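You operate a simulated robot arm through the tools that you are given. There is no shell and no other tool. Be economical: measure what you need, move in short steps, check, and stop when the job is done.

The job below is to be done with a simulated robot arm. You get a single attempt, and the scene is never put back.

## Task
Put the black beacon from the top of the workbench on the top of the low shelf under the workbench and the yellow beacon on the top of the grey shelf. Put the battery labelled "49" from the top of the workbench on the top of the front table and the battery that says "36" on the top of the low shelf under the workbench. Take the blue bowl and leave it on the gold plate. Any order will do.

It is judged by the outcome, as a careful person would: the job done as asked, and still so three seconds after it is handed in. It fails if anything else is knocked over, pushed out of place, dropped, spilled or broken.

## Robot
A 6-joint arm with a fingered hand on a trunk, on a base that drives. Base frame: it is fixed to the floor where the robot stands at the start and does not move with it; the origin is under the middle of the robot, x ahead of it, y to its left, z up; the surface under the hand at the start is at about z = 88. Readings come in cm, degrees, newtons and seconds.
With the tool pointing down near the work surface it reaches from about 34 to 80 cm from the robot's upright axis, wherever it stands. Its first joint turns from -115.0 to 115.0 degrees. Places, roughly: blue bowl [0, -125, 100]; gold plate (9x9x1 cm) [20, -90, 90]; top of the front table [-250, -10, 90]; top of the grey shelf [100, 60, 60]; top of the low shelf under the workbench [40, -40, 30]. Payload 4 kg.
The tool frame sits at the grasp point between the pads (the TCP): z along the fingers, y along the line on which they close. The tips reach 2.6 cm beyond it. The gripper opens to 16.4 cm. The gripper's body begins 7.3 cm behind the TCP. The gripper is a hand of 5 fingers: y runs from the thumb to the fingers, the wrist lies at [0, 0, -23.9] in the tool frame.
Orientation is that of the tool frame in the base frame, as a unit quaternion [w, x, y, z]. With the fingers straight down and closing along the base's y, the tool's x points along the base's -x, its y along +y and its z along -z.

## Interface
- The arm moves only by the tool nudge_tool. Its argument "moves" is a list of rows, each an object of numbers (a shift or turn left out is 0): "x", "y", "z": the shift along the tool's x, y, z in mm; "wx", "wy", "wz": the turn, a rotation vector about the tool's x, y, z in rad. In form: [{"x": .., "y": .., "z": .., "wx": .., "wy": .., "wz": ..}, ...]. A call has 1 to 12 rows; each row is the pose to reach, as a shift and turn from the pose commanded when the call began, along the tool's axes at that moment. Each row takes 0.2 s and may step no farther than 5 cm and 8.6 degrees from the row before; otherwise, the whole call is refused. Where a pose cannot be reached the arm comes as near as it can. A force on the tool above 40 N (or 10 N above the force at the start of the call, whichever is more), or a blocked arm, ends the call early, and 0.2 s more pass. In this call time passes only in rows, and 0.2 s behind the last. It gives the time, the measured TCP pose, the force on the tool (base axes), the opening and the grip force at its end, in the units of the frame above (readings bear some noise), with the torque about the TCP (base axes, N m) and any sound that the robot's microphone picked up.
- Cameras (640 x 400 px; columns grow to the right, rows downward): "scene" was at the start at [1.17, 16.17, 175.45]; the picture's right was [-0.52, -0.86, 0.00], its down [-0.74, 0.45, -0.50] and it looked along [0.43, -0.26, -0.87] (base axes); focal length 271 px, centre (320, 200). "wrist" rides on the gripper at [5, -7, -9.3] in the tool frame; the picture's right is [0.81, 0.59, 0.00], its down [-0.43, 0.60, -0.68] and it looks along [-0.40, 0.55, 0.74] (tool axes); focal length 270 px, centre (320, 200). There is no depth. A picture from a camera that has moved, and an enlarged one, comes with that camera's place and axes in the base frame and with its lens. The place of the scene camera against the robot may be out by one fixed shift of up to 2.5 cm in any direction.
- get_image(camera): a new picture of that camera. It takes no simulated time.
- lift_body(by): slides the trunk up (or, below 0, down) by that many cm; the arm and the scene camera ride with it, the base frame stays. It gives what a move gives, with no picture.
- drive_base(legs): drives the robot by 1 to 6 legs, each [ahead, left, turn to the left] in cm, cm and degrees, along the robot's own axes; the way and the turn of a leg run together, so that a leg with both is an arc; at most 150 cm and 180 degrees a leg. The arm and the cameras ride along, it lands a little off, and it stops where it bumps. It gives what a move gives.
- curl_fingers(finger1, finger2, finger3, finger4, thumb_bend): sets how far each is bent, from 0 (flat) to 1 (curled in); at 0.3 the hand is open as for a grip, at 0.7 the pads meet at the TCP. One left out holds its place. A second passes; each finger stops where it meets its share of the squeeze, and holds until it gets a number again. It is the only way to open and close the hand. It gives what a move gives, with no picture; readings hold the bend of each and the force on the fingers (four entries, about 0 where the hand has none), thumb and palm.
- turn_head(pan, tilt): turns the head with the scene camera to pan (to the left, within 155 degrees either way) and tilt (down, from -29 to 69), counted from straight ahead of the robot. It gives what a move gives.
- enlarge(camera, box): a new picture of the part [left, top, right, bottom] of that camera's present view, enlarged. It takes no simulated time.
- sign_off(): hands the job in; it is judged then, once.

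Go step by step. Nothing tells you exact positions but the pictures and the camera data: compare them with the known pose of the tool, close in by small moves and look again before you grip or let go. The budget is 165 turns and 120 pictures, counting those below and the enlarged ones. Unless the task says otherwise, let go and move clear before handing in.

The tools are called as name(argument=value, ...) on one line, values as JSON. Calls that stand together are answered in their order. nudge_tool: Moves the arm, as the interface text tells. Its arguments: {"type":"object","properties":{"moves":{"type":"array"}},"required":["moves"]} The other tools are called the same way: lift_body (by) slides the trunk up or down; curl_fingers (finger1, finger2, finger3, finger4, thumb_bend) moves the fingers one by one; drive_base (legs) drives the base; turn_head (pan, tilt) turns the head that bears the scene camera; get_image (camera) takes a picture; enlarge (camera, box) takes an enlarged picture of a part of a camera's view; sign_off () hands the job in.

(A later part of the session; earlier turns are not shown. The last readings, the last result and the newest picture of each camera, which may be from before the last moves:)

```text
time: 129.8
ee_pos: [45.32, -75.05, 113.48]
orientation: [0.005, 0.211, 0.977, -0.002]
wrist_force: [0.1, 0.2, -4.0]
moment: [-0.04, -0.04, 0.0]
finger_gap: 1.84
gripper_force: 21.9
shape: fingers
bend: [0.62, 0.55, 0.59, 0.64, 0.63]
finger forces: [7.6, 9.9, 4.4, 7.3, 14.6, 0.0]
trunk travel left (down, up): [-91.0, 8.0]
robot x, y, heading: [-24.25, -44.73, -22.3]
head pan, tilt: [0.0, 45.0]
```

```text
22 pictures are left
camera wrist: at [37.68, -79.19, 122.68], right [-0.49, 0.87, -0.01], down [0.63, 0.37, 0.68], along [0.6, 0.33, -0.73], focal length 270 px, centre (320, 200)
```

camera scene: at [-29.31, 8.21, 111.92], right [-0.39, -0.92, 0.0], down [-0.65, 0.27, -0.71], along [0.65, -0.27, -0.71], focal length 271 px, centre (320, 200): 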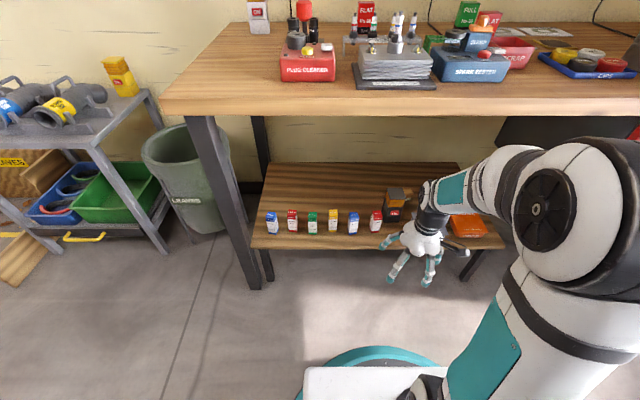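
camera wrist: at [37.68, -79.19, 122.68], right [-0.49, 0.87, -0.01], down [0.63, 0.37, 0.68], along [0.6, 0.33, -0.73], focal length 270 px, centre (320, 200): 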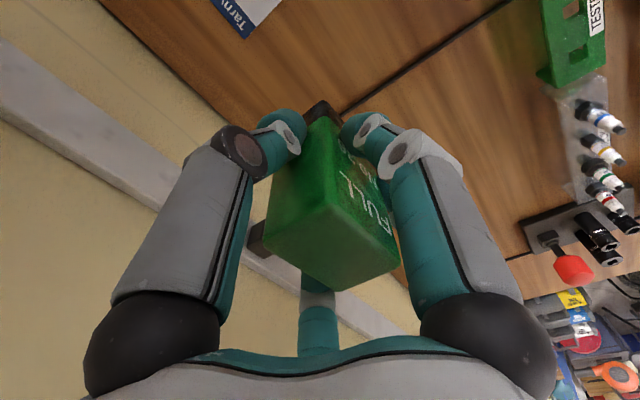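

Battery 36 is held securely. Retract, drive left and back to the spot in front of the low-shelf gap, and lower.

nudge_tool(moves=[{"x": 42, "y": -11}, {"x": 84, "y": -22}, {"x": 126, "y": -33}, {"x": 168, "y": -45}, {"x": 210, "y": -56}, {"x": 252, "y": -67}, {"x": 294, "y": -78}, {"x": 336, "y": -90}])

drive_base(legs=[[0, 26.5, 0], [-31, 0, 0]])

lift_body(by=-38)

lift_body(by=-35)

get_image(camera="scene")

```text
time: 131.6
ee_pos: [10.73, -68.98, 112.88]
orientation: [0.006, 0.211, 0.977, -0.001]
wrist_force: [-0.7, 0.6, -3.4]
moment: [-0.04, -0.03, 0.0]
finger_gap: 1.86
gripper_force: 21.9
shape: fingers
bend: [0.62, 0.55, 0.59, 0.64, 0.63]
finger forces: [7.7, 9.9, 4.3, 7.4, 14.4, 0.0]
trunk travel left (down, up): [-91.0, 8.0]
robot x, y, heading: [-24.3, -44.63, -22.5]
head pan, tilt: [0.0, 45.0]
```

```text
time: 135.2
ee_pos: [-6.84, -32.71, 112.81]
orientation: [0.005, 0.21, 0.978, -0.003]
wrist_force: [-0.3, -0.4, -3.2]
moment: [-0.03, 0.01, 0.0]
finger_gap: 1.84
gripper_force: 21.7
shape: fingers
bend: [0.62, 0.55, 0.59, 0.64, 0.63]
finger forces: [7.5, 9.9, 4.3, 7.4, 14.5, 0.0]
trunk travel left (down, up): [-91.0, 8.0]
robot x, y, heading: [-41.92, -8.67, -22.3]
head pan, tilt: [0.0, 45.0]
```

```text
time: 138.8
ee_pos: [-6.91, -32.88, 74.94]
orientation: [0.005, 0.21, 0.978, -0.002]
wrist_force: [-0.3, -0.5, -3.3]
moment: [-0.01, 0.02, -0.01]
finger_gap: 1.82
gripper_force: 21.8
shape: fingers
bend: [0.62, 0.55, 0.59, 0.64, 0.63]
finger forces: [7.5, 10.0, 4.4, 7.5, 14.4, 0.1]
trunk travel left (down, up): [-53.0, 46.0]
robot x, y, heading: [-42.15, -8.34, -22.4]
head pan, tilt: [0.0, 45.0]
```

```text
time: 142.2
ee_pos: [-6.7, -32.91, 39.83]
orientation: [0.005, 0.21, 0.978, -0.003]
wrist_force: [-0.8, 0.3, -2.9]
moment: [-0.01, -0.04, -0.01]
finger_gap: 1.83
gripper_force: 21.7
shape: fingers
bend: [0.62, 0.55, 0.59, 0.64, 0.63]
finger forces: [7.4, 9.9, 4.4, 7.6, 14.4, 0.0]
trunk travel left (down, up): [-18.0, 81.0]
robot x, y, heading: [-42.01, -8.78, -22.4]
head pan, tilt: [0.0, 45.0]
```

```text
21 pictures are left
camera scene: at [-31.53, 8.79, 112.92], right [-0.38, -0.93, 0.0], down [-0.65, 0.27, -0.71], along [0.65, -0.27, -0.71], focal length 271 px, centre (320, 200)
```

scene: 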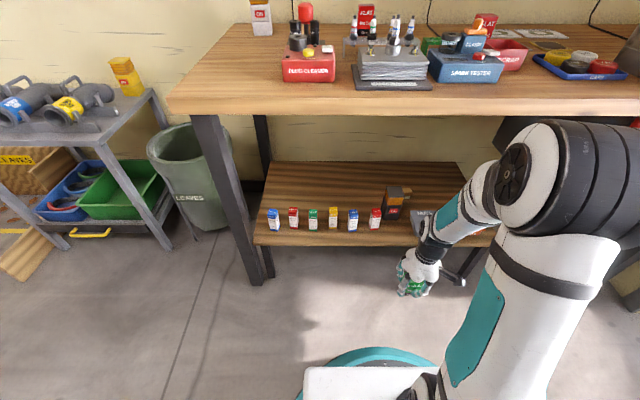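

Clear approach. Reach in 26 cm and check with a zoom.

nudge_tool(moves=[{"x": -40, "y": -10}, {"x": -80, "y": -10}, {"x": -120, "y": -10}, {"x": -160, "y": -10}, {"x": -200, "y": -10}, {"x": -235, "y": -10}, {"x": -263, "y": -10}])

enlarge(camera="scene", box=[330, 140, 490, 260])

```text
time: 143.8
ee_pos: [16.79, -44.77, 40.23]
orientation: [0.005, 0.211, 0.978, -0.002]
wrist_force: [0.0, 0.1, -3.7]
moment: [-0.04, 0.01, -0.02]
finger_gap: 1.84
gripper_force: 21.8
shape: fingers
bend: [0.62, 0.55, 0.59, 0.64, 0.63]
finger forces: [7.4, 9.9, 4.3, 7.5, 14.2, 0.0]
trunk travel left (down, up): [-18.0, 81.0]
robot x, y, heading: [-41.96, -8.56, -22.4]
head pan, tilt: [0.0, 45.0]
```

```text
3.33 times, centred on (410, 200) of scene
camera zoom: at [-31.53, 8.79, 112.92], right [-0.38, -0.93, 0.0], down [-0.65, 0.27, -0.71], along [0.65, -0.27, -0.71], focal length 905 px, centre (20, 200)
```

zoom: 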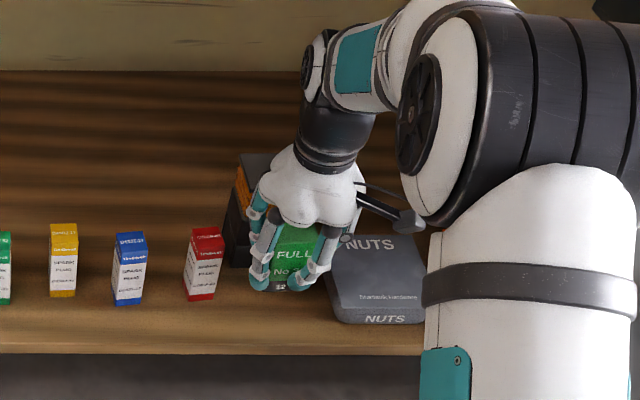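

Slightly close to NUTS; shift 1.5 cm left while lowering to contact.

nudge_tool(moves=[{"y": 15}, {"y": 15, "z": 20}, {"y": 15, "z": 38}, {"y": 15, "z": 45}, {"y": 15, "z": 49}, {"y": 15, "z": 52}])

```text
time: 145.2
ee_pos: [17.5, -43.38, 35.23]
orientation: [0.008, 0.211, 0.977, -0.003]
wrist_force: [-3.3, -1.8, 18.8]
moment: [0.17, 0.26, 0.03]
finger_gap: 1.81
gripper_force: 25.4
shape: fingers
bend: [0.62, 0.55, 0.59, 0.64, 0.63]
finger forces: [10.6, 10.3, 4.5, 8.7, 16.4, 0.0]
trunk travel left (down, up): [-18.0, 81.0]
robot x, y, heading: [-42.14, -8.62, -22.3]
head pan, tilt: [0.0, 45.0]
```

In contact. Relieve slightly and open moderately.

nudge_tool(moves=[{"z": -3}])

curl_fingers(finger1=0.46, finger2=0.44, finger3=0.44, finger4=0.46, thumb_bend=0.47)

enlarge(camera="scene", box=[330, 140, 490, 260])

```text
time: 145.6
ee_pos: [17.32, -43.28, 35.31]
orientation: [0.005, 0.211, 0.977, -0.002]
wrist_force: [-0.7, -3.2, 10.3]
moment: [0.11, 0.1, 0.01]
finger_gap: 1.8
gripper_force: 24.0
shape: fingers
bend: [0.62, 0.55, 0.59, 0.64, 0.63]
finger forces: [9.2, 9.4, 5.0, 9.0, 15.9, 0.0]
trunk travel left (down, up): [-18.0, 81.0]
robot x, y, heading: [-41.97, -8.66, -22.6]
head pan, tilt: [0.0, 45.0]
```

```text
time: 146.6
ee_pos: [17.45, -43.35, 35.25]
orientation: [0.006, 0.212, 0.977, -0.002]
wrist_force: [0.9, 0.2, -0.4]
moment: [-0.03, 0.0, 0.02]
finger_gap: 5.06
gripper_force: 0.1
shape: fingers
bend: [0.46, 0.44, 0.44, 0.46, 0.47]
finger forces: [0.1, 0.0, 0.1, 0.0, 0.0, 0.0]
trunk travel left (down, up): [-18.0, 81.0]
robot x, y, heading: [-41.62, -8.62, -22.4]
head pan, tilt: [0.0, 45.0]
heard: click
```

```text
3.33 times, centred on (410, 200) of scene
camera zoom: at [-31.53, 8.8, 112.92], right [-0.38, -0.93, 0.0], down [-0.65, 0.27, -0.71], along [0.65, -0.27, -0.71], focal length 905 px, centre (20, 200)
```

zoom: 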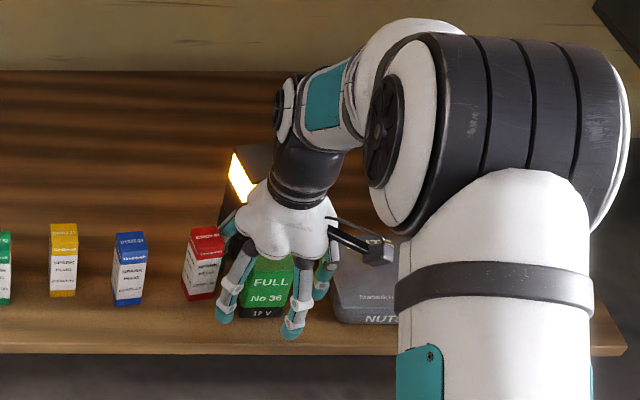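

A back finger pressed the black beacon's switch while opening (lamp lit). I pull those fingers in and press once more to turn it off.

curl_fingers(finger3=0.54, finger4=0.57)

curl_fingers(finger3=0.44, finger4=0.46)

curl_fingers(finger3=0.53, finger4=0.55)

enlarge(camera="scene", box=[330, 140, 490, 260])

```text
time: 147.6
ee_pos: [17.35, -43.35, 35.35]
orientation: [0.005, 0.211, 0.978, -0.002]
wrist_force: [-0.7, 0.1, -0.3]
moment: [0.02, -0.01, 0.0]
finger_gap: 5.07
gripper_force: 0.1
shape: fingers
bend: [0.46, 0.44, 0.54, 0.56, 0.47]
finger forces: [0.0, 0.1, 0.1, 0.0, 0.1, 0.0]
trunk travel left (down, up): [-18.0, 81.0]
robot x, y, heading: [-42.45, -8.75, -22.4]
head pan, tilt: [0.0, 45.0]
```

```text
time: 148.6
ee_pos: [17.39, -43.37, 35.35]
orientation: [0.005, 0.211, 0.977, -0.003]
wrist_force: [0.2, 0.2, -0.5]
moment: [-0.03, 0.0, -0.03]
finger_gap: 5.05
gripper_force: 0.0
shape: fingers
bend: [0.46, 0.44, 0.44, 0.46, 0.47]
finger forces: [0.1, 0.0, 0.1, 0.0, 0.0, 0.0]
trunk travel left (down, up): [-18.0, 81.0]
robot x, y, heading: [-42.28, -8.44, -22.1]
head pan, tilt: [0.0, 45.0]
```

```text
time: 149.6
ee_pos: [17.28, -43.34, 35.21]
orientation: [0.006, 0.211, 0.978, -0.002]
wrist_force: [0.0, -0.2, 0.1]
moment: [0.01, 0.01, -0.02]
finger_gap: 5.09
gripper_force: 0.2
shape: fingers
bend: [0.46, 0.44, 0.53, 0.55, 0.47]
finger forces: [0.0, 0.1, 0.0, 0.0, 0.0, 0.0]
trunk travel left (down, up): [-18.0, 81.0]
robot x, y, heading: [-41.9, -8.71, -22.2]
head pan, tilt: [0.0, 45.0]
```

```text
3.33 times, centred on (410, 200) of scene
camera zoom: at [-31.54, 8.79, 112.92], right [-0.38, -0.93, 0.0], down [-0.65, 0.27, -0.71], along [0.65, -0.27, -0.71], focal length 905 px, centre (20, 200)
```

zoom: 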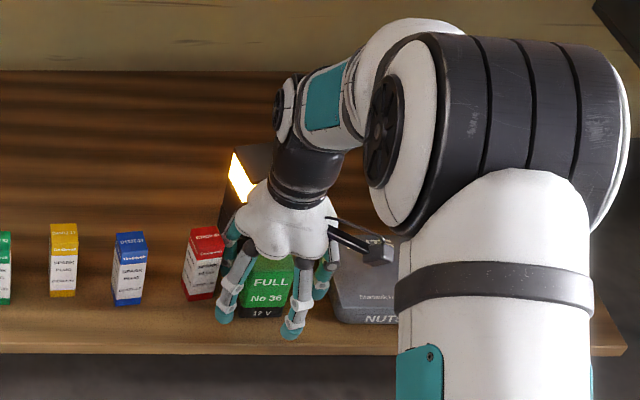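

Still lit, no second click; I extend only the back finger a little further.

curl_fingers(finger4=0.43)

```text
time: 150.6
ee_pos: [17.41, -43.39, 35.2]
orientation: [0.006, 0.21, 0.978, -0.002]
wrist_force: [-1.2, 0.5, -0.6]
moment: [0.02, 0.01, 0.0]
finger_gap: 5.08
gripper_force: 0.2
shape: fingers
bend: [0.46, 0.44, 0.53, 0.44, 0.47]
finger forces: [0.1, 0.0, 0.1, 0.5, 0.0, 0.0]
trunk travel left (down, up): [-18.0, 81.0]
robot x, y, heading: [-42.37, -8.7, -22.7]
head pan, tilt: [0.0, 45.0]
```

curl_fingers(finger4=0.4)

```text
time: 151.6
ee_pos: [17.4, -43.34, 35.27]
orientation: [0.006, 0.21, 0.978, -0.003]
wrist_force: [-1.4, 0.2, -1.0]
moment: [0.04, 0.05, -0.07]
finger_gap: 5.07
gripper_force: 0.7
shape: fingers
bend: [0.46, 0.44, 0.53, 0.41, 0.47]
finger forces: [0.0, 0.0, 0.1, 1.4, 0.0, 0.1]
trunk travel left (down, up): [-18.0, 81.0]
robot x, y, heading: [-41.97, -8.66, -22.1]
head pan, tilt: [0.0, 45.0]
heard: click
```

Click. I pull the finger in again and verify.

curl_fingers(finger4=0.55)

enlarge(camera="scene", box=[330, 140, 490, 260])

```text
time: 152.6
ee_pos: [17.34, -43.22, 35.21]
orientation: [0.006, 0.211, 0.978, -0.002]
wrist_force: [0.9, 0.4, 0.9]
moment: [0.0, 0.0, 0.02]
finger_gap: 5.07
gripper_force: 0.1
shape: fingers
bend: [0.46, 0.44, 0.53, 0.55, 0.47]
finger forces: [0.0, 0.0, 0.0, 0.1, 0.0, 0.0]
trunk travel left (down, up): [-18.0, 81.0]
robot x, y, heading: [-42.01, -8.36, -22.1]
head pan, tilt: [0.0, 45.0]
```

```text
3.33 times, centred on (410, 200) of scene
camera zoom: at [-31.53, 8.79, 112.92], right [-0.38, -0.93, 0.0], down [-0.65, 0.27, -0.71], along [0.65, -0.27, -0.71], focal length 905 px, centre (20, 200)
```

zoom: 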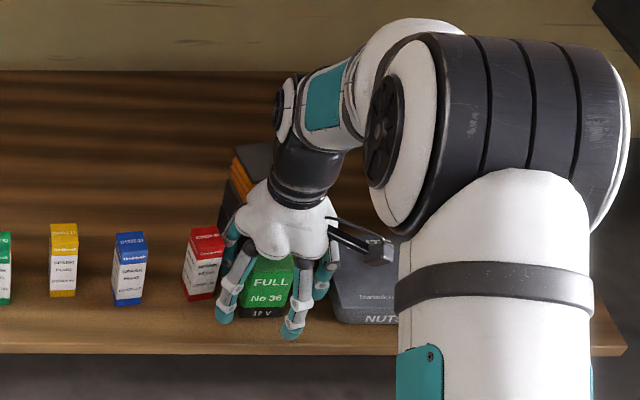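

Off again; battery and boxes stand. Lift, retract, raise, and head for the bowl and plate.

nudge_tool(moves=[{"z": -20}, {"z": -45}, {"z": -70}, {"z": -95}])

nudge_tool(moves=[{"x": 40, "y": 4}, {"x": 80, "y": 8}, {"x": 120, "y": 10}, {"x": 160, "y": 10}, {"x": 200, "y": 10}, {"x": 240, "y": 10}])

drive_base(legs=[[-4, 0, 0]])

lift_body(by=39)

lift_body(by=35)

get_image(camera="scene")

```text
time: 153.6
ee_pos: [17.3, -43.27, 44.7]
orientation: [0.005, 0.211, 0.978, -0.002]
wrist_force: [0.6, 0.3, 0.0]
moment: [0.0, 0.0, -0.02]
finger_gap: 5.07
gripper_force: 0.2
shape: fingers
bend: [0.46, 0.44, 0.53, 0.55, 0.47]
finger forces: [0.0, 0.0, 0.0, 0.0, 0.0, 0.0]
trunk travel left (down, up): [-18.0, 81.0]
robot x, y, heading: [-42.11, -8.79, -22.0]
head pan, tilt: [0.0, 45.0]
```

```text
time: 155.0
ee_pos: [-4.11, -32.37, 44.33]
orientation: [0.007, 0.21, 0.978, -0.002]
wrist_force: [0.2, 0.6, -0.8]
moment: [0.0, -0.02, 0.02]
finger_gap: 5.09
gripper_force: 0.0
shape: fingers
bend: [0.46, 0.44, 0.53, 0.55, 0.47]
finger forces: [0.0, 0.0, 0.0, 0.0, 0.0, 0.0]
trunk travel left (down, up): [-18.0, 81.0]
robot x, y, heading: [-41.8, -8.71, -22.5]
head pan, tilt: [0.0, 45.0]
```

```text
time: 155.9
ee_pos: [-7.85, -30.77, 44.24]
orientation: [0.006, 0.21, 0.978, -0.002]
wrist_force: [0.4, -0.7, 0.1]
moment: [0.01, 0.0, 0.01]
finger_gap: 5.08
gripper_force: 0.0
shape: fingers
bend: [0.46, 0.44, 0.53, 0.55, 0.47]
finger forces: [0.1, 0.1, 0.0, 0.0, 0.1, 0.0]
trunk travel left (down, up): [-18.0, 81.0]
robot x, y, heading: [-45.78, -7.14, -22.1]
head pan, tilt: [0.0, 45.0]
```

```text
time: 159.7
ee_pos: [-7.84, -30.76, 83.34]
orientation: [0.006, 0.21, 0.978, -0.003]
wrist_force: [0.0, 0.2, 0.2]
moment: [0.01, -0.06, 0.01]
finger_gap: 5.06
gripper_force: 0.1
shape: fingers
bend: [0.46, 0.44, 0.53, 0.55, 0.47]
finger forces: [0.0, 0.0, 0.0, 0.0, 0.1, 0.1]
trunk travel left (down, up): [-57.0, 42.0]
robot x, y, heading: [-45.67, -6.88, -22.4]
head pan, tilt: [0.0, 45.0]
```

```text
time: 163.1
ee_pos: [-7.74, -30.83, 118.25]
orientation: [0.006, 0.211, 0.978, -0.002]
wrist_force: [0.3, 0.0, 0.6]
moment: [-0.02, 0.03, 0.0]
finger_gap: 5.07
gripper_force: 0.1
shape: fingers
bend: [0.46, 0.44, 0.53, 0.55, 0.47]
finger forces: [0.1, 0.0, 0.1, 0.0, 0.1, 0.1]
trunk travel left (down, up): [-92.0, 7.0]
robot x, y, heading: [-45.29, -7.13, -22.2]
head pan, tilt: [0.0, 45.0]
```

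```text
16 pictures are left
camera scene: at [-35.26, 10.33, 186.92], right [-0.38, -0.93, 0.0], down [-0.65, 0.27, -0.71], along [0.65, -0.27, -0.71], focal length 271 px, centre (320, 200)
```

scene: 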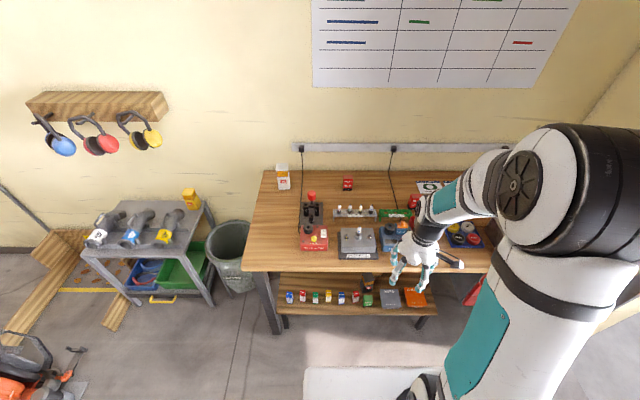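

All fine. Now I drive along the bench to the right end, then look at the plate and the blue bowl.

drive_base(legs=[[36, 0, 0], [0, -50, 0]])

turn_head(pan=-40, tilt=45)

get_image(camera="scene")

```text
time: 167.9
ee_pos: [6.53, -90.72, 118.26]
orientation: [0.007, 0.211, 0.977, -0.003]
wrist_force: [0.3, -0.3, 1.8]
moment: [0.04, 0.02, 0.01]
finger_gap: 5.05
gripper_force: 0.0
shape: fingers
bend: [0.46, 0.44, 0.53, 0.55, 0.47]
finger forces: [0.0, 0.0, 0.0, 0.0, 0.0, 0.0]
trunk travel left (down, up): [-92.0, 7.0]
robot x, y, heading: [-31.33, -67.08, -22.5]
head pan, tilt: [0.0, 45.0]
```

```text
time: 169.0
ee_pos: [6.54, -90.7, 118.29]
orientation: [0.006, 0.212, 0.977, -0.003]
wrist_force: [-0.2, -0.4, 0.8]
moment: [-0.02, 0.0, 0.01]
finger_gap: 5.06
gripper_force: 0.1
shape: fingers
bend: [0.46, 0.44, 0.53, 0.55, 0.47]
finger forces: [0.1, 0.0, 0.0, 0.1, 0.0, 0.0]
trunk travel left (down, up): [-92.0, 7.0]
robot x, y, heading: [-31.59, -66.81, -22.3]
head pan, tilt: [-40.0, 45.0]
```

```text
15 pictures are left
camera scene: at [-24.59, -53.65, 186.92], right [-0.89, -0.46, 0.0], down [-0.33, 0.63, -0.71], along [0.33, -0.63, -0.71], focal length 271 px, centre (320, 200)
```

scene: 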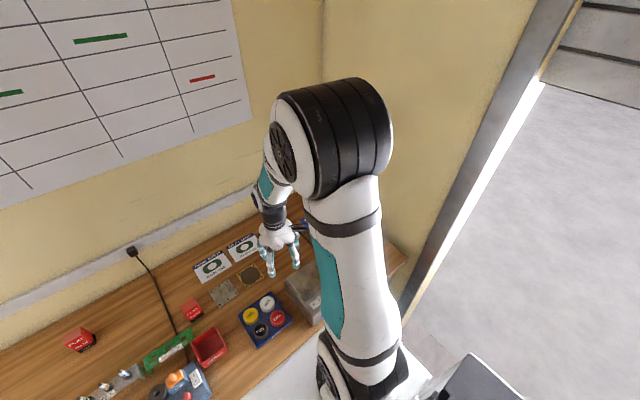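

The arm hides the bowl; I raise it and move over there to use the wrist camera.

lift_body(by=7)

nudge_tool(moves=[{"x": -25, "y": -40}, {"x": -50, "y": -80}, {"x": -75, "y": -120}, {"x": -105, "y": -160}, {"x": -132, "y": -190}])

get_image(camera="wrist")

```text
time: 170.1
ee_pos: [6.42, -90.63, 125.31]
orientation: [0.006, 0.211, 0.978, -0.002]
wrist_force: [0.1, -0.4, 0.3]
moment: [0.02, -0.02, 0.01]
finger_gap: 5.1
gripper_force: 0.0
shape: fingers
bend: [0.46, 0.44, 0.53, 0.55, 0.47]
finger forces: [0.0, 0.0, 0.0, 0.0, 0.0, 0.0]
trunk travel left (down, up): [-99.0, 0.0]
robot x, y, heading: [-31.07, -66.73, -22.6]
head pan, tilt: [-40.0, 45.0]
```

```text
time: 171.3
ee_pos: [10.62, -113.82, 125.44]
orientation: [0.004, 0.211, 0.977, -0.002]
wrist_force: [0.9, -0.4, 0.0]
moment: [0.0, 0.01, -0.01]
finger_gap: 5.07
gripper_force: 0.1
shape: fingers
bend: [0.46, 0.44, 0.53, 0.55, 0.47]
finger forces: [0.0, 0.1, 0.0, 0.0, 0.1, 0.1]
trunk travel left (down, up): [-99.0, 0.0]
robot x, y, heading: [-30.99, -66.83, -22.3]
head pan, tilt: [-40.0, 45.0]
```

```text
14 pictures are left
camera wrist: at [3.01, -117.94, 134.73], right [-0.49, 0.87, -0.01], down [0.63, 0.37, 0.68], along [0.6, 0.33, -0.73], focal length 270 px, centre (320, 200)
```

wrist: 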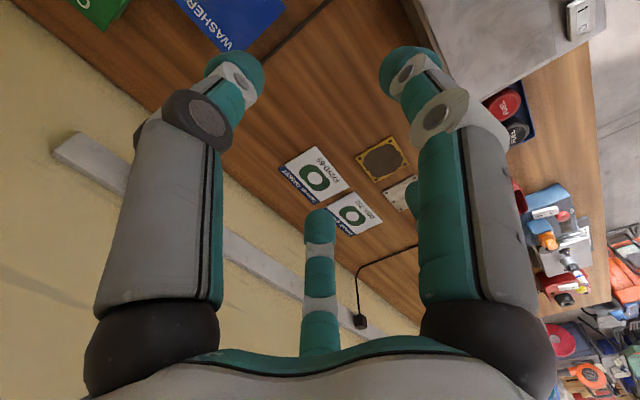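

The gold plate is at about (24, -92). I move over [2, -122] to identify the blue bowl.

nudge_tool(moves=[{"x": 20, "y": -40}, {"x": 40, "y": -80}, {"x": 45, "y": -110}])

get_image(camera="wrist")

```text
time: 172.1
ee_pos: [1.88, -121.96, 125.37]
orientation: [0.005, 0.211, 0.977, -0.001]
wrist_force: [0.5, 0.1, 0.5]
moment: [0.0, -0.01, 0.03]
finger_gap: 5.08
gripper_force: 0.0
shape: fingers
bend: [0.46, 0.44, 0.53, 0.55, 0.47]
finger forces: [0.1, 0.1, 0.0, 0.1, 0.0, 0.0]
trunk travel left (down, up): [-99.0, 0.0]
robot x, y, heading: [-31.25, -66.91, -22.4]
head pan, tilt: [-40.0, 45.0]
```

```text
13 pictures are left
camera wrist: at [-5.77, -126.12, 134.56], right [-0.49, 0.87, -0.01], down [0.63, 0.37, 0.68], along [0.6, 0.33, -0.73], focal length 270 px, centre (320, 200)
```

wrist: 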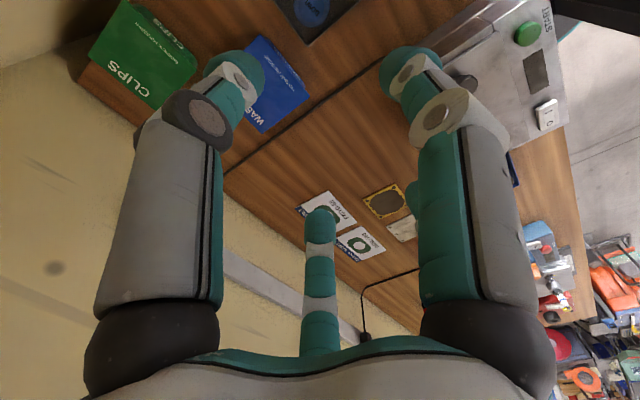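

The blue round bowl sits in a tray at about (-0.5, -124.3), matching the hint. Move above it, lower and zoom.

nudge_tool(moves=[{"x": 6, "y": -16}, {"x": 12, "y": -31}, {"x": 12, "y": -31, "z": 40}, {"x": 12, "y": -31, "z": 80}, {"x": 12, "y": -31, "z": 110}])

enlarge(camera="wrist", box=[200, 0, 440, 160])

```text
time: 173.3
ee_pos: [0.04, -124.27, 114.46]
orientation: [0.005, 0.212, 0.977, -0.002]
wrist_force: [-0.4, -0.3, -0.2]
moment: [-0.02, 0.0, -0.02]
finger_gap: 5.07
gripper_force: 0.0
shape: fingers
bend: [0.46, 0.44, 0.53, 0.55, 0.47]
finger forces: [0.0, 0.0, 0.0, 0.0, 0.1, 0.0]
trunk travel left (down, up): [-99.0, 0.0]
robot x, y, heading: [-31.48, -66.66, -22.3]
head pan, tilt: [-40.0, 45.0]
```

```text
2.50 times, centred on (320, 80) of wrist
camera zoom: at [-7.72, -128.35, 123.79], right [-0.49, 0.87, -0.01], down [0.63, 0.37, 0.68], along [0.6, 0.33, -0.73], focal length 676 px, centre (320, 500)
```

zoom: 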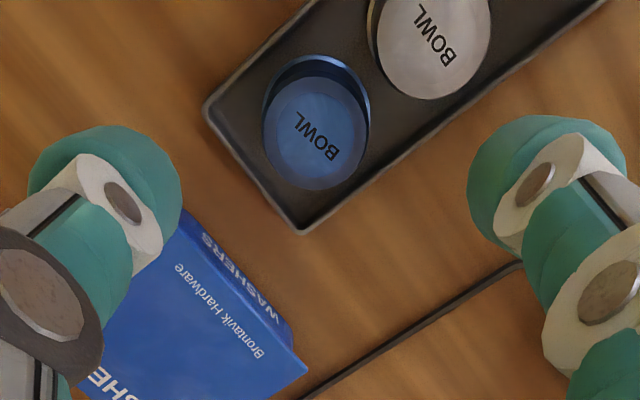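

It is indeed labelled BOWL (≈4.3 cm wide, top at z≈94). The grey bowl is very near, so I turn the hand 18° so that two fingers flank that gap, pre-close to just fit, and hover above.

curl_fingers(finger1=0.46, finger2=0.46, finger3=0.46, finger4=0.46, thumb_bend=0.46)

nudge_tool(moves=[{"x": 5, "y": -11, "wz": -0.12}, {"x": 5, "y": -11, "z": 30, "wz": -0.24}, {"x": 5, "y": -11, "z": 70, "wz": -0.314}, {"x": 5, "y": -11, "z": 110, "wz": -0.314}, {"x": 5, "y": -11, "z": 140, "wz": -0.314}])

get_image(camera="wrist")

```text
time: 174.3
ee_pos: [-0.08, -124.23, 114.61]
orientation: [0.006, 0.211, 0.977, -0.001]
wrist_force: [-0.3, -0.2, 1.1]
moment: [0.01, 0.01, 0.02]
finger_gap: 5.18
gripper_force: 0.0
shape: fingers
bend: [0.46, 0.46, 0.46, 0.46, 0.46]
finger forces: [0.0, 0.0, 0.1, 0.0, 0.0, 0.0]
trunk travel left (down, up): [-99.0, 0.0]
robot x, y, heading: [-31.32, -66.78, -22.5]
head pan, tilt: [-40.0, 45.0]
```

```text
time: 175.5
ee_pos: [-1.25, -125.01, 100.35]
orientation: [0.005, 0.056, 0.998, -0.003]
wrist_force: [0.6, -0.7, -0.3]
moment: [0.0, 0.0, -0.03]
finger_gap: 5.19
gripper_force: 0.0
shape: fingers
bend: [0.46, 0.46, 0.46, 0.46, 0.46]
finger forces: [0.0, 0.0, 0.0, 0.1, 0.1, 0.0]
trunk travel left (down, up): [-99.0, 0.0]
robot x, y, heading: [-31.3, -66.96, -22.5]
head pan, tilt: [-40.0, 45.0]
```

```text
11 pictures are left
camera wrist: at [-7.09, -131.33, 109.63], right [-0.74, 0.67, -0.01], down [0.49, 0.55, 0.68], along [0.46, 0.49, -0.74], focal length 270 px, centre (320, 200)
```

wrist: 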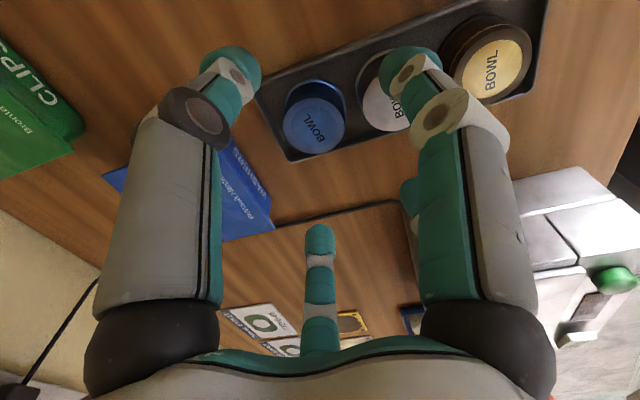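

Using both views the bowl's top is z≈91.5, diameter 4.5, with a precise centre. I pre-close to 0.48, align and descend.

curl_fingers(finger1=0.48, finger2=0.48, finger3=0.46, finger4=0.46, thumb_bend=0.46)

nudge_tool(moves=[{"x": -10, "y": 3, "z": 15}, {"x": -10, "y": 3, "z": 35}, {"x": -10, "y": 3, "z": 50}])

enlarge(camera="wrist", box=[180, 20, 500, 240])

```text
time: 176.5
ee_pos: [-1.1, -125.06, 100.4]
orientation: [0.005, 0.056, 0.998, -0.003]
wrist_force: [-0.6, -0.6, -0.1]
moment: [0.0, -0.01, -0.03]
finger_gap: 4.98
gripper_force: 0.2
shape: fingers
bend: [0.48, 0.48, 0.46, 0.46, 0.46]
finger forces: [0.0, 0.1, 0.1, 0.1, 0.0, 0.0]
trunk travel left (down, up): [-99.0, 0.0]
robot x, y, heading: [-31.44, -67.15, -22.3]
head pan, tilt: [-40.0, 45.0]
```

```text
time: 177.3
ee_pos: [-0.06, -125.01, 95.5]
orientation: [0.004, 0.056, 0.998, -0.003]
wrist_force: [-0.2, 0.0, 0.0]
moment: [-0.01, 0.02, 0.0]
finger_gap: 5.02
gripper_force: 0.0
shape: fingers
bend: [0.48, 0.48, 0.46, 0.46, 0.46]
finger forces: [0.0, 0.0, 0.0, 0.0, 0.0, 0.0]
trunk travel left (down, up): [-99.0, 0.0]
robot x, y, heading: [-31.27, -66.94, -22.2]
head pan, tilt: [-40.0, 45.0]
```

```text
1.82 times, centred on (340, 130) of wrist
camera zoom: at [-5.9, -131.19, 104.8], right [-0.74, 0.67, -0.01], down [0.49, 0.55, 0.68], along [0.46, 0.49, -0.73], focal length 491 px, centre (284, 327)
```

zoom: 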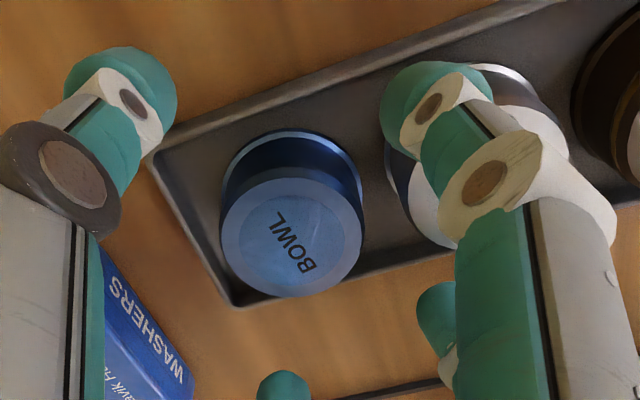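

Fine view: shift 4 mm and turn 5° to centre the two fingers around the grey bowl, then descend to z≈92.3 and close.

curl_fingers(finger1=0.44, finger2=0.44)

nudge_tool(moves=[{"x": 3.6, "y": -2.3, "wz": 0.085}, {"x": 3.6, "y": -2.3, "z": 12, "wz": 0.085}, {"x": 3.6, "y": -2.3, "z": 22, "wz": 0.085}, {"x": 3.6, "y": -2.3, "z": 32, "wz": 0.085}])

curl_fingers(finger1=0.72, finger2=0.72, finger3=0.72, finger4=0.72, thumb_bend=0.72)

enlarge(camera="wrist", box=[180, 20, 500, 240])

```text
time: 178.3
ee_pos: [-0.05, -124.89, 95.55]
orientation: [0.004, 0.056, 0.998, -0.004]
wrist_force: [0.7, -0.2, 0.2]
moment: [-0.03, -0.01, 0.03]
finger_gap: 5.45
gripper_force: 0.0
shape: fingers
bend: [0.44, 0.44, 0.46, 0.46, 0.46]
finger forces: [0.1, 0.1, 0.0, 0.0, 0.1, 0.0]
trunk travel left (down, up): [-99.0, 0.0]
robot x, y, heading: [-31.4, -66.89, -22.4]
head pan, tilt: [-40.0, 45.0]
```

```text
time: 179.3
ee_pos: [-0.25, -125.25, 92.86]
orientation: [0.007, 0.099, 0.995, -0.006]
wrist_force: [1.9, -1.2, 31.7]
moment: [1.42, 1.11, -0.11]
finger_gap: 5.59
gripper_force: 15.2
shape: fingers
bend: [0.44, 0.43, 0.46, 0.46, 0.46]
finger forces: [4.7, 26.4, 0.1, 0.0, 0.1, 0.0]
trunk travel left (down, up): [-99.0, 0.0]
robot x, y, heading: [-31.59, -66.91, -22.4]
head pan, tilt: [-40.0, 45.0]
```

```text
time: 179.6
ee_pos: [-0.15, -125.13, 92.94]
orientation: [0.006, 0.098, 0.995, -0.006]
wrist_force: [-0.8, 4.8, 23.2]
moment: [1.42, 0.44, 0.2]
finger_gap: 0.54
gripper_force: 18.9
shape: fingers
bend: [0.62, 0.45, 0.53, 0.68, 0.71]
finger forces: [5.6, 19.9, 7.4, 0.1, 5.0, 0.0]
trunk travel left (down, up): [-99.0, 0.0]
robot x, y, heading: [-31.52, -67.39, -22.5]
head pan, tilt: [-40.0, 45.0]
stopped: the force on the tool passed its limit at 43 N (the readings are from after the stop); the commanded pose is now the measured one
```

```text
1.82 times, centred on (340, 130) of wrist
camera zoom: at [-6.67, -130.88, 102.2], right [-0.68, 0.73, -0.02], down [0.53, 0.51, 0.68], along [0.51, 0.45, -0.74], focal length 491 px, centre (284, 327)
```

zoom: 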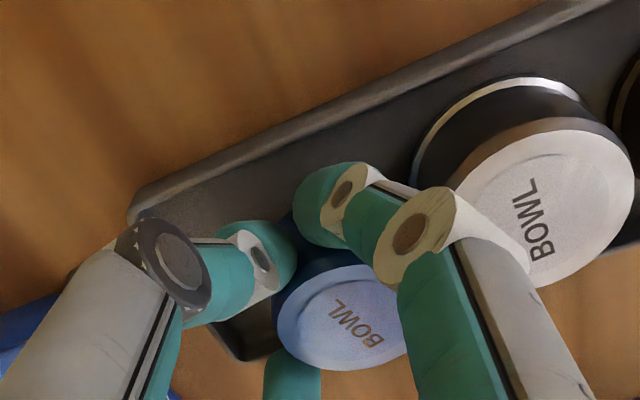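

The thumb pushed the bowl about 2 cm left because finger 2 stood on the tray rim. I reopen, rise 8 mm, recentre on the bowl and look.

curl_fingers(finger1=0.46, finger2=0.44, finger3=0.44, finger4=0.46, thumb_bend=0.46)

nudge_tool(moves=[{"z": -10}, {"z": -30}])

get_image(camera="wrist")

```text
time: 180.6
ee_pos: [-0.17, -125.15, 92.83]
orientation: [0.006, 0.099, 0.995, -0.006]
wrist_force: [4.1, -0.8, 33.4]
moment: [1.79, 0.78, -0.12]
finger_gap: 5.15
gripper_force: 18.0
shape: fingers
bend: [0.48, 0.44, 0.44, 0.46, 0.46]
finger forces: [2.7, 33.1, 0.0, 0.0, 0.0, 0.1]
trunk travel left (down, up): [-99.0, 0.0]
robot x, y, heading: [-31.62, -66.85, -22.6]
head pan, tilt: [-40.0, 45.0]
```

```text
time: 181.2
ee_pos: [-0.41, -125.13, 95.45]
orientation: [0.005, 0.098, 0.995, -0.004]
wrist_force: [0.1, -0.6, 0.2]
moment: [0.0, 0.0, -0.02]
finger_gap: 5.22
gripper_force: 0.1
shape: fingers
bend: [0.46, 0.44, 0.44, 0.46, 0.46]
finger forces: [0.0, 0.0, 0.0, 0.0, 0.0, 0.0]
trunk travel left (down, up): [-99.0, 0.0]
robot x, y, heading: [-31.66, -67.34, -22.4]
head pan, tilt: [-40.0, 45.0]
```

```text
8 pictures are left
camera wrist: at [-6.84, -130.84, 104.71], right [-0.68, 0.73, -0.01], down [0.53, 0.5, 0.68], along [0.5, 0.45, -0.73], focal length 270 px, centre (320, 200)
```

wrist: 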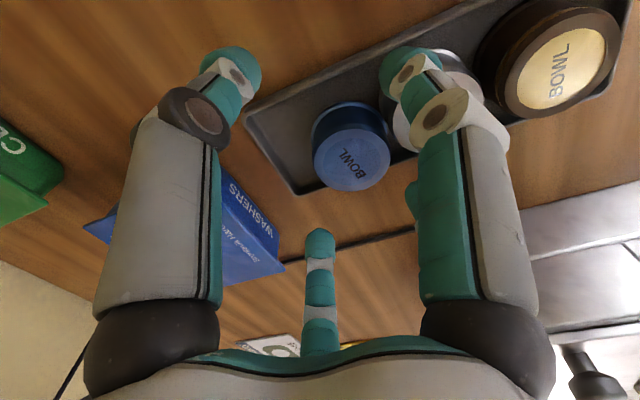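

Bowl is still upright in its tray. I recentre (12, 13 mm), turn -22° so two fingers flank the grey bowl, and close a bit higher (z≈93.3) to avoid the rim.

nudge_tool(moves=[{"x": 12.3, "y": 13.4, "wz": -0.13}, {"x": 12.3, "y": 13.4, "wz": -0.26}, {"x": 12.3, "y": 13.4, "wz": -0.38}, {"x": 12.3, "y": 13.4, "z": 12, "wz": -0.38}, {"x": 12.3, "y": 13.4, "z": 21, "wz": -0.38}])

curl_fingers(finger1=0.72, finger2=0.72, finger3=0.72, finger4=0.72, thumb_bend=0.72)

```text
time: 182.4
ee_pos: [-1.06, -123.94, 93.33]
orientation: [0.006, -0.091, 0.996, -0.006]
wrist_force: [-0.3, -1.1, 0.2]
moment: [-0.04, -0.01, -0.01]
finger_gap: 5.22
gripper_force: 0.5
shape: fingers
bend: [0.46, 0.44, 0.44, 0.46, 0.46]
finger forces: [0.0, 0.1, 0.0, 0.0, 0.0, 0.1]
trunk travel left (down, up): [-99.0, 0.0]
robot x, y, heading: [-31.05, -66.64, -22.7]
head pan, tilt: [-40.0, 45.0]
```

```text
time: 183.4
ee_pos: [-1.19, -123.91, 93.48]
orientation: [0.004, -0.092, 0.996, -0.006]
wrist_force: [0.6, -0.2, 3.9]
moment: [0.03, 0.04, 0.04]
finger_gap: 1.44
gripper_force: 21.4
shape: fingers
bend: [0.61, 0.59, 0.58, 0.61, 0.64]
finger forces: [6.8, 8.6, 8.3, 6.6, 12.8, 0.1]
trunk travel left (down, up): [-99.0, 0.0]
robot x, y, heading: [-31.49, -67.11, -22.5]
head pan, tilt: [-40.0, 45.0]
```

All five fingers hold it evenly. Lift and check it hangs from the hand.

nudge_tool(moves=[{"z": -20}, {"z": -60}, {"z": -110}, {"z": -160}, {"z": -200}])

nudge_tool(moves=[{"x": -34, "y": 30}, {"x": -68, "y": 60}, {"x": -102, "y": 90}, {"x": -136, "y": 120}, {"x": -170, "y": 150}, {"x": -204, "y": 180}, {"x": -238, "y": 210}, {"x": -272, "y": 240}, {"x": -300, "y": 265}])

get_image(camera="wrist")

```text
time: 184.6
ee_pos: [-1.38, -123.41, 113.45]
orientation: [0.005, -0.092, 0.996, -0.005]
wrist_force: [-0.5, -0.6, -0.5]
moment: [-0.01, -0.06, 0.03]
finger_gap: 1.42
gripper_force: 20.2
shape: fingers
bend: [0.61, 0.58, 0.58, 0.61, 0.64]
finger forces: [6.5, 8.3, 8.0, 6.3, 12.4, 0.0]
trunk travel left (down, up): [-99.0, 0.0]
robot x, y, heading: [-31.4, -67.32, -22.5]
head pan, tilt: [-40.0, 45.0]
```

```text
time: 186.6
ee_pos: [23.53, -91.89, 113.31]
orientation: [0.005, -0.091, 0.996, -0.006]
wrist_force: [0.7, -0.6, -0.8]
moment: [0.0, 0.0, -0.01]
finger_gap: 1.44
gripper_force: 20.8
shape: fingers
bend: [0.61, 0.58, 0.58, 0.61, 0.64]
finger forces: [6.5, 8.2, 8.1, 6.2, 12.3, 0.1]
trunk travel left (down, up): [-99.0, 0.0]
robot x, y, heading: [-31.57, -67.13, -22.1]
head pan, tilt: [-40.0, 45.0]
```

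```text
7 pictures are left
camera wrist: at [19.68, -99.53, 122.71], right [-0.9, 0.43, -0.01], down [0.31, 0.67, 0.67], along [0.3, 0.6, -0.74], focal length 270 px, centre (320, 200)
```

wrist: 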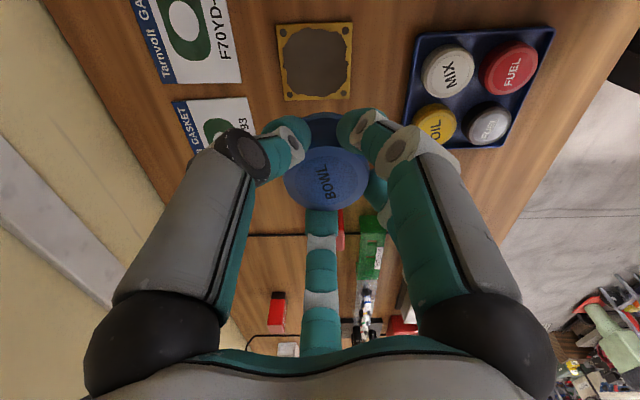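

The bowl is held at the tool centre; the plate centre is 1 cm off. Align and lower to contact.

nudge_tool(moves=[{"x": -10, "y": 3, "z": 40}, {"x": -10, "y": 3, "z": 85}, {"x": -10, "y": 3, "z": 130}, {"x": -10, "y": 3, "z": 165}, {"x": -10, "y": 3, "z": 180}, {"x": -10, "y": 3, "z": 186}])

nudge_tool(moves=[{"z": 3}, {"z": 5}])

```text
time: 188.0
ee_pos: [24.46, -91.78, 94.84]
orientation: [0.005, -0.092, 0.996, -0.006]
wrist_force: [0.5, 0.1, -1.0]
moment: [0.0, -0.01, -0.01]
finger_gap: 1.44
gripper_force: 20.3
shape: fingers
bend: [0.61, 0.58, 0.58, 0.61, 0.64]
finger forces: [6.5, 8.0, 8.1, 6.2, 12.2, 0.0]
trunk travel left (down, up): [-99.0, 0.0]
robot x, y, heading: [-31.48, -67.3, -22.4]
head pan, tilt: [-40.0, 45.0]
```

```text
time: 188.6
ee_pos: [24.6, -91.65, 94.26]
orientation: [0.005, -0.091, 0.996, -0.006]
wrist_force: [0.3, 0.6, -1.6]
moment: [-0.01, 0.0, 0.03]
finger_gap: 1.43
gripper_force: 20.7
shape: fingers
bend: [0.61, 0.58, 0.58, 0.61, 0.64]
finger forces: [6.6, 8.1, 8.0, 6.2, 12.2, 0.1]
trunk travel left (down, up): [-99.0, 0.0]
robot x, y, heading: [-31.28, -66.94, -22.4]
head pan, tilt: [-40.0, 45.0]
```

No contact yet; small steps further.

nudge_tool(moves=[{"z": 3}, {"z": 5}])

nudge_tool(moves=[{"z": 2}, {"z": 4}])

```text
time: 189.2
ee_pos: [24.38, -91.78, 93.77]
orientation: [0.005, -0.091, 0.996, -0.005]
wrist_force: [-0.4, 0.0, -1.2]
moment: [0.0, 0.03, -0.01]
finger_gap: 1.42
gripper_force: 20.1
shape: fingers
bend: [0.61, 0.58, 0.58, 0.61, 0.64]
finger forces: [6.6, 8.1, 8.1, 6.3, 12.2, 0.0]
trunk travel left (down, up): [-99.0, 0.0]
robot x, y, heading: [-31.57, -67.0, -22.5]
head pan, tilt: [-40.0, 45.0]
```

```text
time: 189.8
ee_pos: [24.4, -91.82, 93.57]
orientation: [0.005, -0.092, 0.996, -0.006]
wrist_force: [-0.4, 1.2, -0.1]
moment: [0.0, 0.0, -0.06]
finger_gap: 1.43
gripper_force: 20.9
shape: fingers
bend: [0.61, 0.58, 0.58, 0.61, 0.64]
finger forces: [6.5, 8.0, 8.1, 6.2, 12.3, 0.0]
trunk travel left (down, up): [-99.0, 0.0]
robot x, y, heading: [-31.12, -67.16, -22.3]
head pan, tilt: [-40.0, 45.0]
```

nudge_tool(moves=[{"z": 2}, {"z": 4}])

nudge_tool(moves=[{"z": 1}, {"z": 2}])

```text
time: 190.4
ee_pos: [24.54, -91.77, 93.25]
orientation: [0.007, -0.091, 0.996, -0.006]
wrist_force: [-1.9, -0.1, 21.5]
moment: [0.3, 0.15, 0.01]
finger_gap: 1.43
gripper_force: 25.4
shape: fingers
bend: [0.61, 0.58, 0.58, 0.61, 0.64]
finger forces: [8.7, 10.7, 10.0, 7.5, 14.0, 0.0]
trunk travel left (down, up): [-99.0, 0.0]
robot x, y, heading: [-31.17, -66.96, -22.4]
head pan, tilt: [-40.0, 45.0]
```

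```text
time: 191.0
ee_pos: [24.42, -91.69, 93.16]
orientation: [0.008, -0.092, 0.996, -0.006]
wrist_force: [-0.8, -4.6, 39.0]
moment: [0.19, 0.09, 0.02]
finger_gap: 1.4
gripper_force: 29.6
shape: fingers
bend: [0.61, 0.58, 0.58, 0.61, 0.64]
finger forces: [10.6, 11.6, 11.0, 9.4, 17.3, 0.1]
trunk travel left (down, up): [-99.0, 0.0]
robot x, y, heading: [-31.39, -66.7, -22.4]
head pan, tilt: [-40.0, 45.0]
```

Contact. Relieve, release, rise and verify.

nudge_tool(moves=[{"z": -4}])

curl_fingers(finger1=0.46, finger2=0.46, finger3=0.46, finger4=0.46, thumb_bend=0.46)

nudge_tool(moves=[{"z": -15}, {"z": -50}, {"z": -100}, {"z": -150}, {"z": -200}])

get_image(camera="wrist")

```text
time: 191.4
ee_pos: [24.47, -91.71, 93.36]
orientation: [0.005, -0.092, 0.996, -0.005]
wrist_force: [4.1, -4.9, 20.5]
moment: [0.06, -0.07, 0.03]
finger_gap: 1.39
gripper_force: 26.4
shape: fingers
bend: [0.61, 0.58, 0.58, 0.61, 0.64]
finger forces: [8.6, 8.5, 9.9, 9.1, 16.9, 0.0]
trunk travel left (down, up): [-99.0, 0.0]
robot x, y, heading: [-31.26, -67.08, -22.4]
head pan, tilt: [-40.0, 45.0]
```

```text
time: 192.4
ee_pos: [24.42, -91.67, 93.15]
orientation: [0.005, -0.091, 0.996, -0.006]
wrist_force: [0.3, -0.2, 0.2]
moment: [-0.02, -0.01, 0.0]
finger_gap: 5.19
gripper_force: 0.0
shape: fingers
bend: [0.46, 0.46, 0.46, 0.46, 0.46]
finger forces: [0.1, 0.0, 0.0, 0.1, 0.0, 0.0]
trunk travel left (down, up): [-99.0, 0.0]
robot x, y, heading: [-31.68, -66.89, -22.4]
head pan, tilt: [-40.0, 45.0]
```

```text
time: 193.6
ee_pos: [23.65, -91.17, 113.29]
orientation: [0.005, -0.092, 0.996, -0.006]
wrist_force: [-0.2, 0.9, 0.3]
moment: [-0.02, -0.02, 0.01]
finger_gap: 5.2
gripper_force: 0.0
shape: fingers
bend: [0.46, 0.46, 0.46, 0.46, 0.46]
finger forces: [0.2, 0.1, 0.0, 0.0, 0.0, 0.1]
trunk travel left (down, up): [-99.0, 0.0]
robot x, y, heading: [-31.35, -66.83, -22.3]
head pan, tilt: [-40.0, 45.0]
```

```text
6 pictures are left
camera wrist: at [19.73, -98.88, 122.65], right [-0.9, 0.43, -0.01], down [0.31, 0.67, 0.67], along [0.3, 0.6, -0.74], focal length 270 px, centre (320, 200)
```

wrist: 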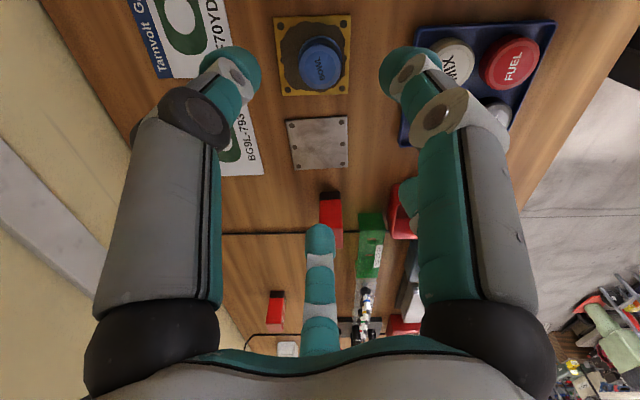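

Bowl sits on the gold plate. Next the red battery 49: move over it with the hand squared to the bench.

nudge_tool(moves=[{"x": -25, "y": 40, "wz": 0.12}, {"x": -50, "y": 80, "wz": 0.24}, {"x": -80, "y": 120, "wz": 0.36}, {"x": -105, "y": 160, "wz": 0.48}, {"x": -121, "y": 193, "wz": 0.587}])

enlarge(camera="wrist", box=[200, 0, 440, 160])

```text
time: 194.8
ee_pos: [32.63, -69.91, 113.25]
orientation: [0.006, 0.202, 0.979, -0.004]
wrist_force: [-0.9, 0.0, 0.5]
moment: [0.03, 0.0, 0.03]
finger_gap: 5.2
gripper_force: 0.0
shape: fingers
bend: [0.46, 0.46, 0.46, 0.46, 0.46]
finger forces: [0.1, 0.0, 0.0, 0.0, 0.0, 0.0]
trunk travel left (down, up): [-99.0, 0.0]
robot x, y, heading: [-31.19, -67.04, -22.6]
head pan, tilt: [-40.0, 45.0]
```

```text
2.50 times, centred on (320, 80) of wrist
camera zoom: at [25.1, -74.27, 122.56], right [-0.51, 0.86, -0.01], down [0.63, 0.38, 0.68], along [0.59, 0.34, -0.73], focal length 676 px, centre (320, 500)
```

zoom: 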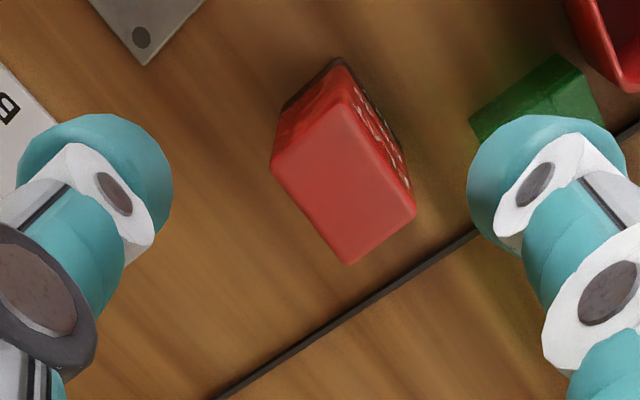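

Offset is only 7/5 mm, yaw fine. Descend, grip and lift.

curl_fingers(finger1=0.43, finger2=0.43, finger3=0.4, finger4=0.4, thumb_bend=0.4)

nudge_tool(moves=[{"x": 7, "y": 5, "z": 40}, {"x": 7, "y": 5, "z": 80}, {"x": 7, "y": 5, "z": 120}, {"x": 7, "y": 5, "z": 150}, {"x": 7, "y": 5, "z": 175}, {"x": 7, "y": 5, "z": 190}, {"x": 7, "y": 5, "z": 199}])

curl_fingers(finger1=0.72, finger2=0.72, finger3=0.72, finger4=0.72, thumb_bend=0.72)

nudge_tool(moves=[{"z": -30}, {"z": -70}, {"z": -110}, {"z": -150}, {"z": -200}])

```text
time: 195.8
ee_pos: [32.55, -70.19, 113.32]
orientation: [0.007, 0.2, 0.98, -0.004]
wrist_force: [-0.1, -0.3, -0.6]
moment: [0.0, 0.04, 0.0]
finger_gap: 6.32
gripper_force: 0.1
shape: fingers
bend: [0.43, 0.43, 0.4, 0.4, 0.4]
finger forces: [0.0, 0.1, 0.0, 0.0, 0.0, 0.1]
trunk travel left (down, up): [-99.0, 0.0]
robot x, y, heading: [-31.85, -66.9, -22.3]
head pan, tilt: [-40.0, 45.0]
```

```text
time: 197.4
ee_pos: [32.39, -69.63, 93.18]
orientation: [0.006, 0.2, 0.98, -0.004]
wrist_force: [-0.4, -1.1, -0.5]
moment: [-0.01, 0.01, 0.02]
finger_gap: 6.35
gripper_force: 0.1
shape: fingers
bend: [0.43, 0.43, 0.4, 0.4, 0.4]
finger forces: [0.0, 0.0, 0.0, 0.1, 0.1, 0.0]
trunk travel left (down, up): [-99.0, 0.0]
robot x, y, heading: [-31.06, -66.68, -22.3]
head pan, tilt: [-40.0, 45.0]
```

```text
time: 198.4
ee_pos: [32.37, -69.85, 93.13]
orientation: [0.007, 0.2, 0.98, -0.004]
wrist_force: [-0.3, -0.9, 0.2]
moment: [0.02, 0.0, 0.02]
finger_gap: 1.98
gripper_force: 24.2
shape: fingers
bend: [0.63, 0.58, 0.57, 0.62, 0.61]
finger forces: [7.1, 8.4, 8.0, 7.0, 17.7, 0.0]
trunk travel left (down, up): [-99.0, 0.0]
robot x, y, heading: [-31.1, -67.27, -22.3]
head pan, tilt: [-40.0, 45.0]
```

```text
time: 199.6
ee_pos: [31.99, -69.64, 113.46]
orientation: [0.006, 0.2, 0.98, -0.004]
wrist_force: [-0.6, -0.1, -3.9]
moment: [0.0, 0.0, 0.01]
finger_gap: 1.95
gripper_force: 23.4
shape: fingers
bend: [0.63, 0.58, 0.57, 0.63, 0.61]
finger forces: [7.2, 8.4, 7.2, 6.9, 17.1, 0.0]
trunk travel left (down, up): [-99.0, 0.0]
robot x, y, heading: [-31.22, -66.79, -22.4]
head pan, tilt: [-40.0, 45.0]
```

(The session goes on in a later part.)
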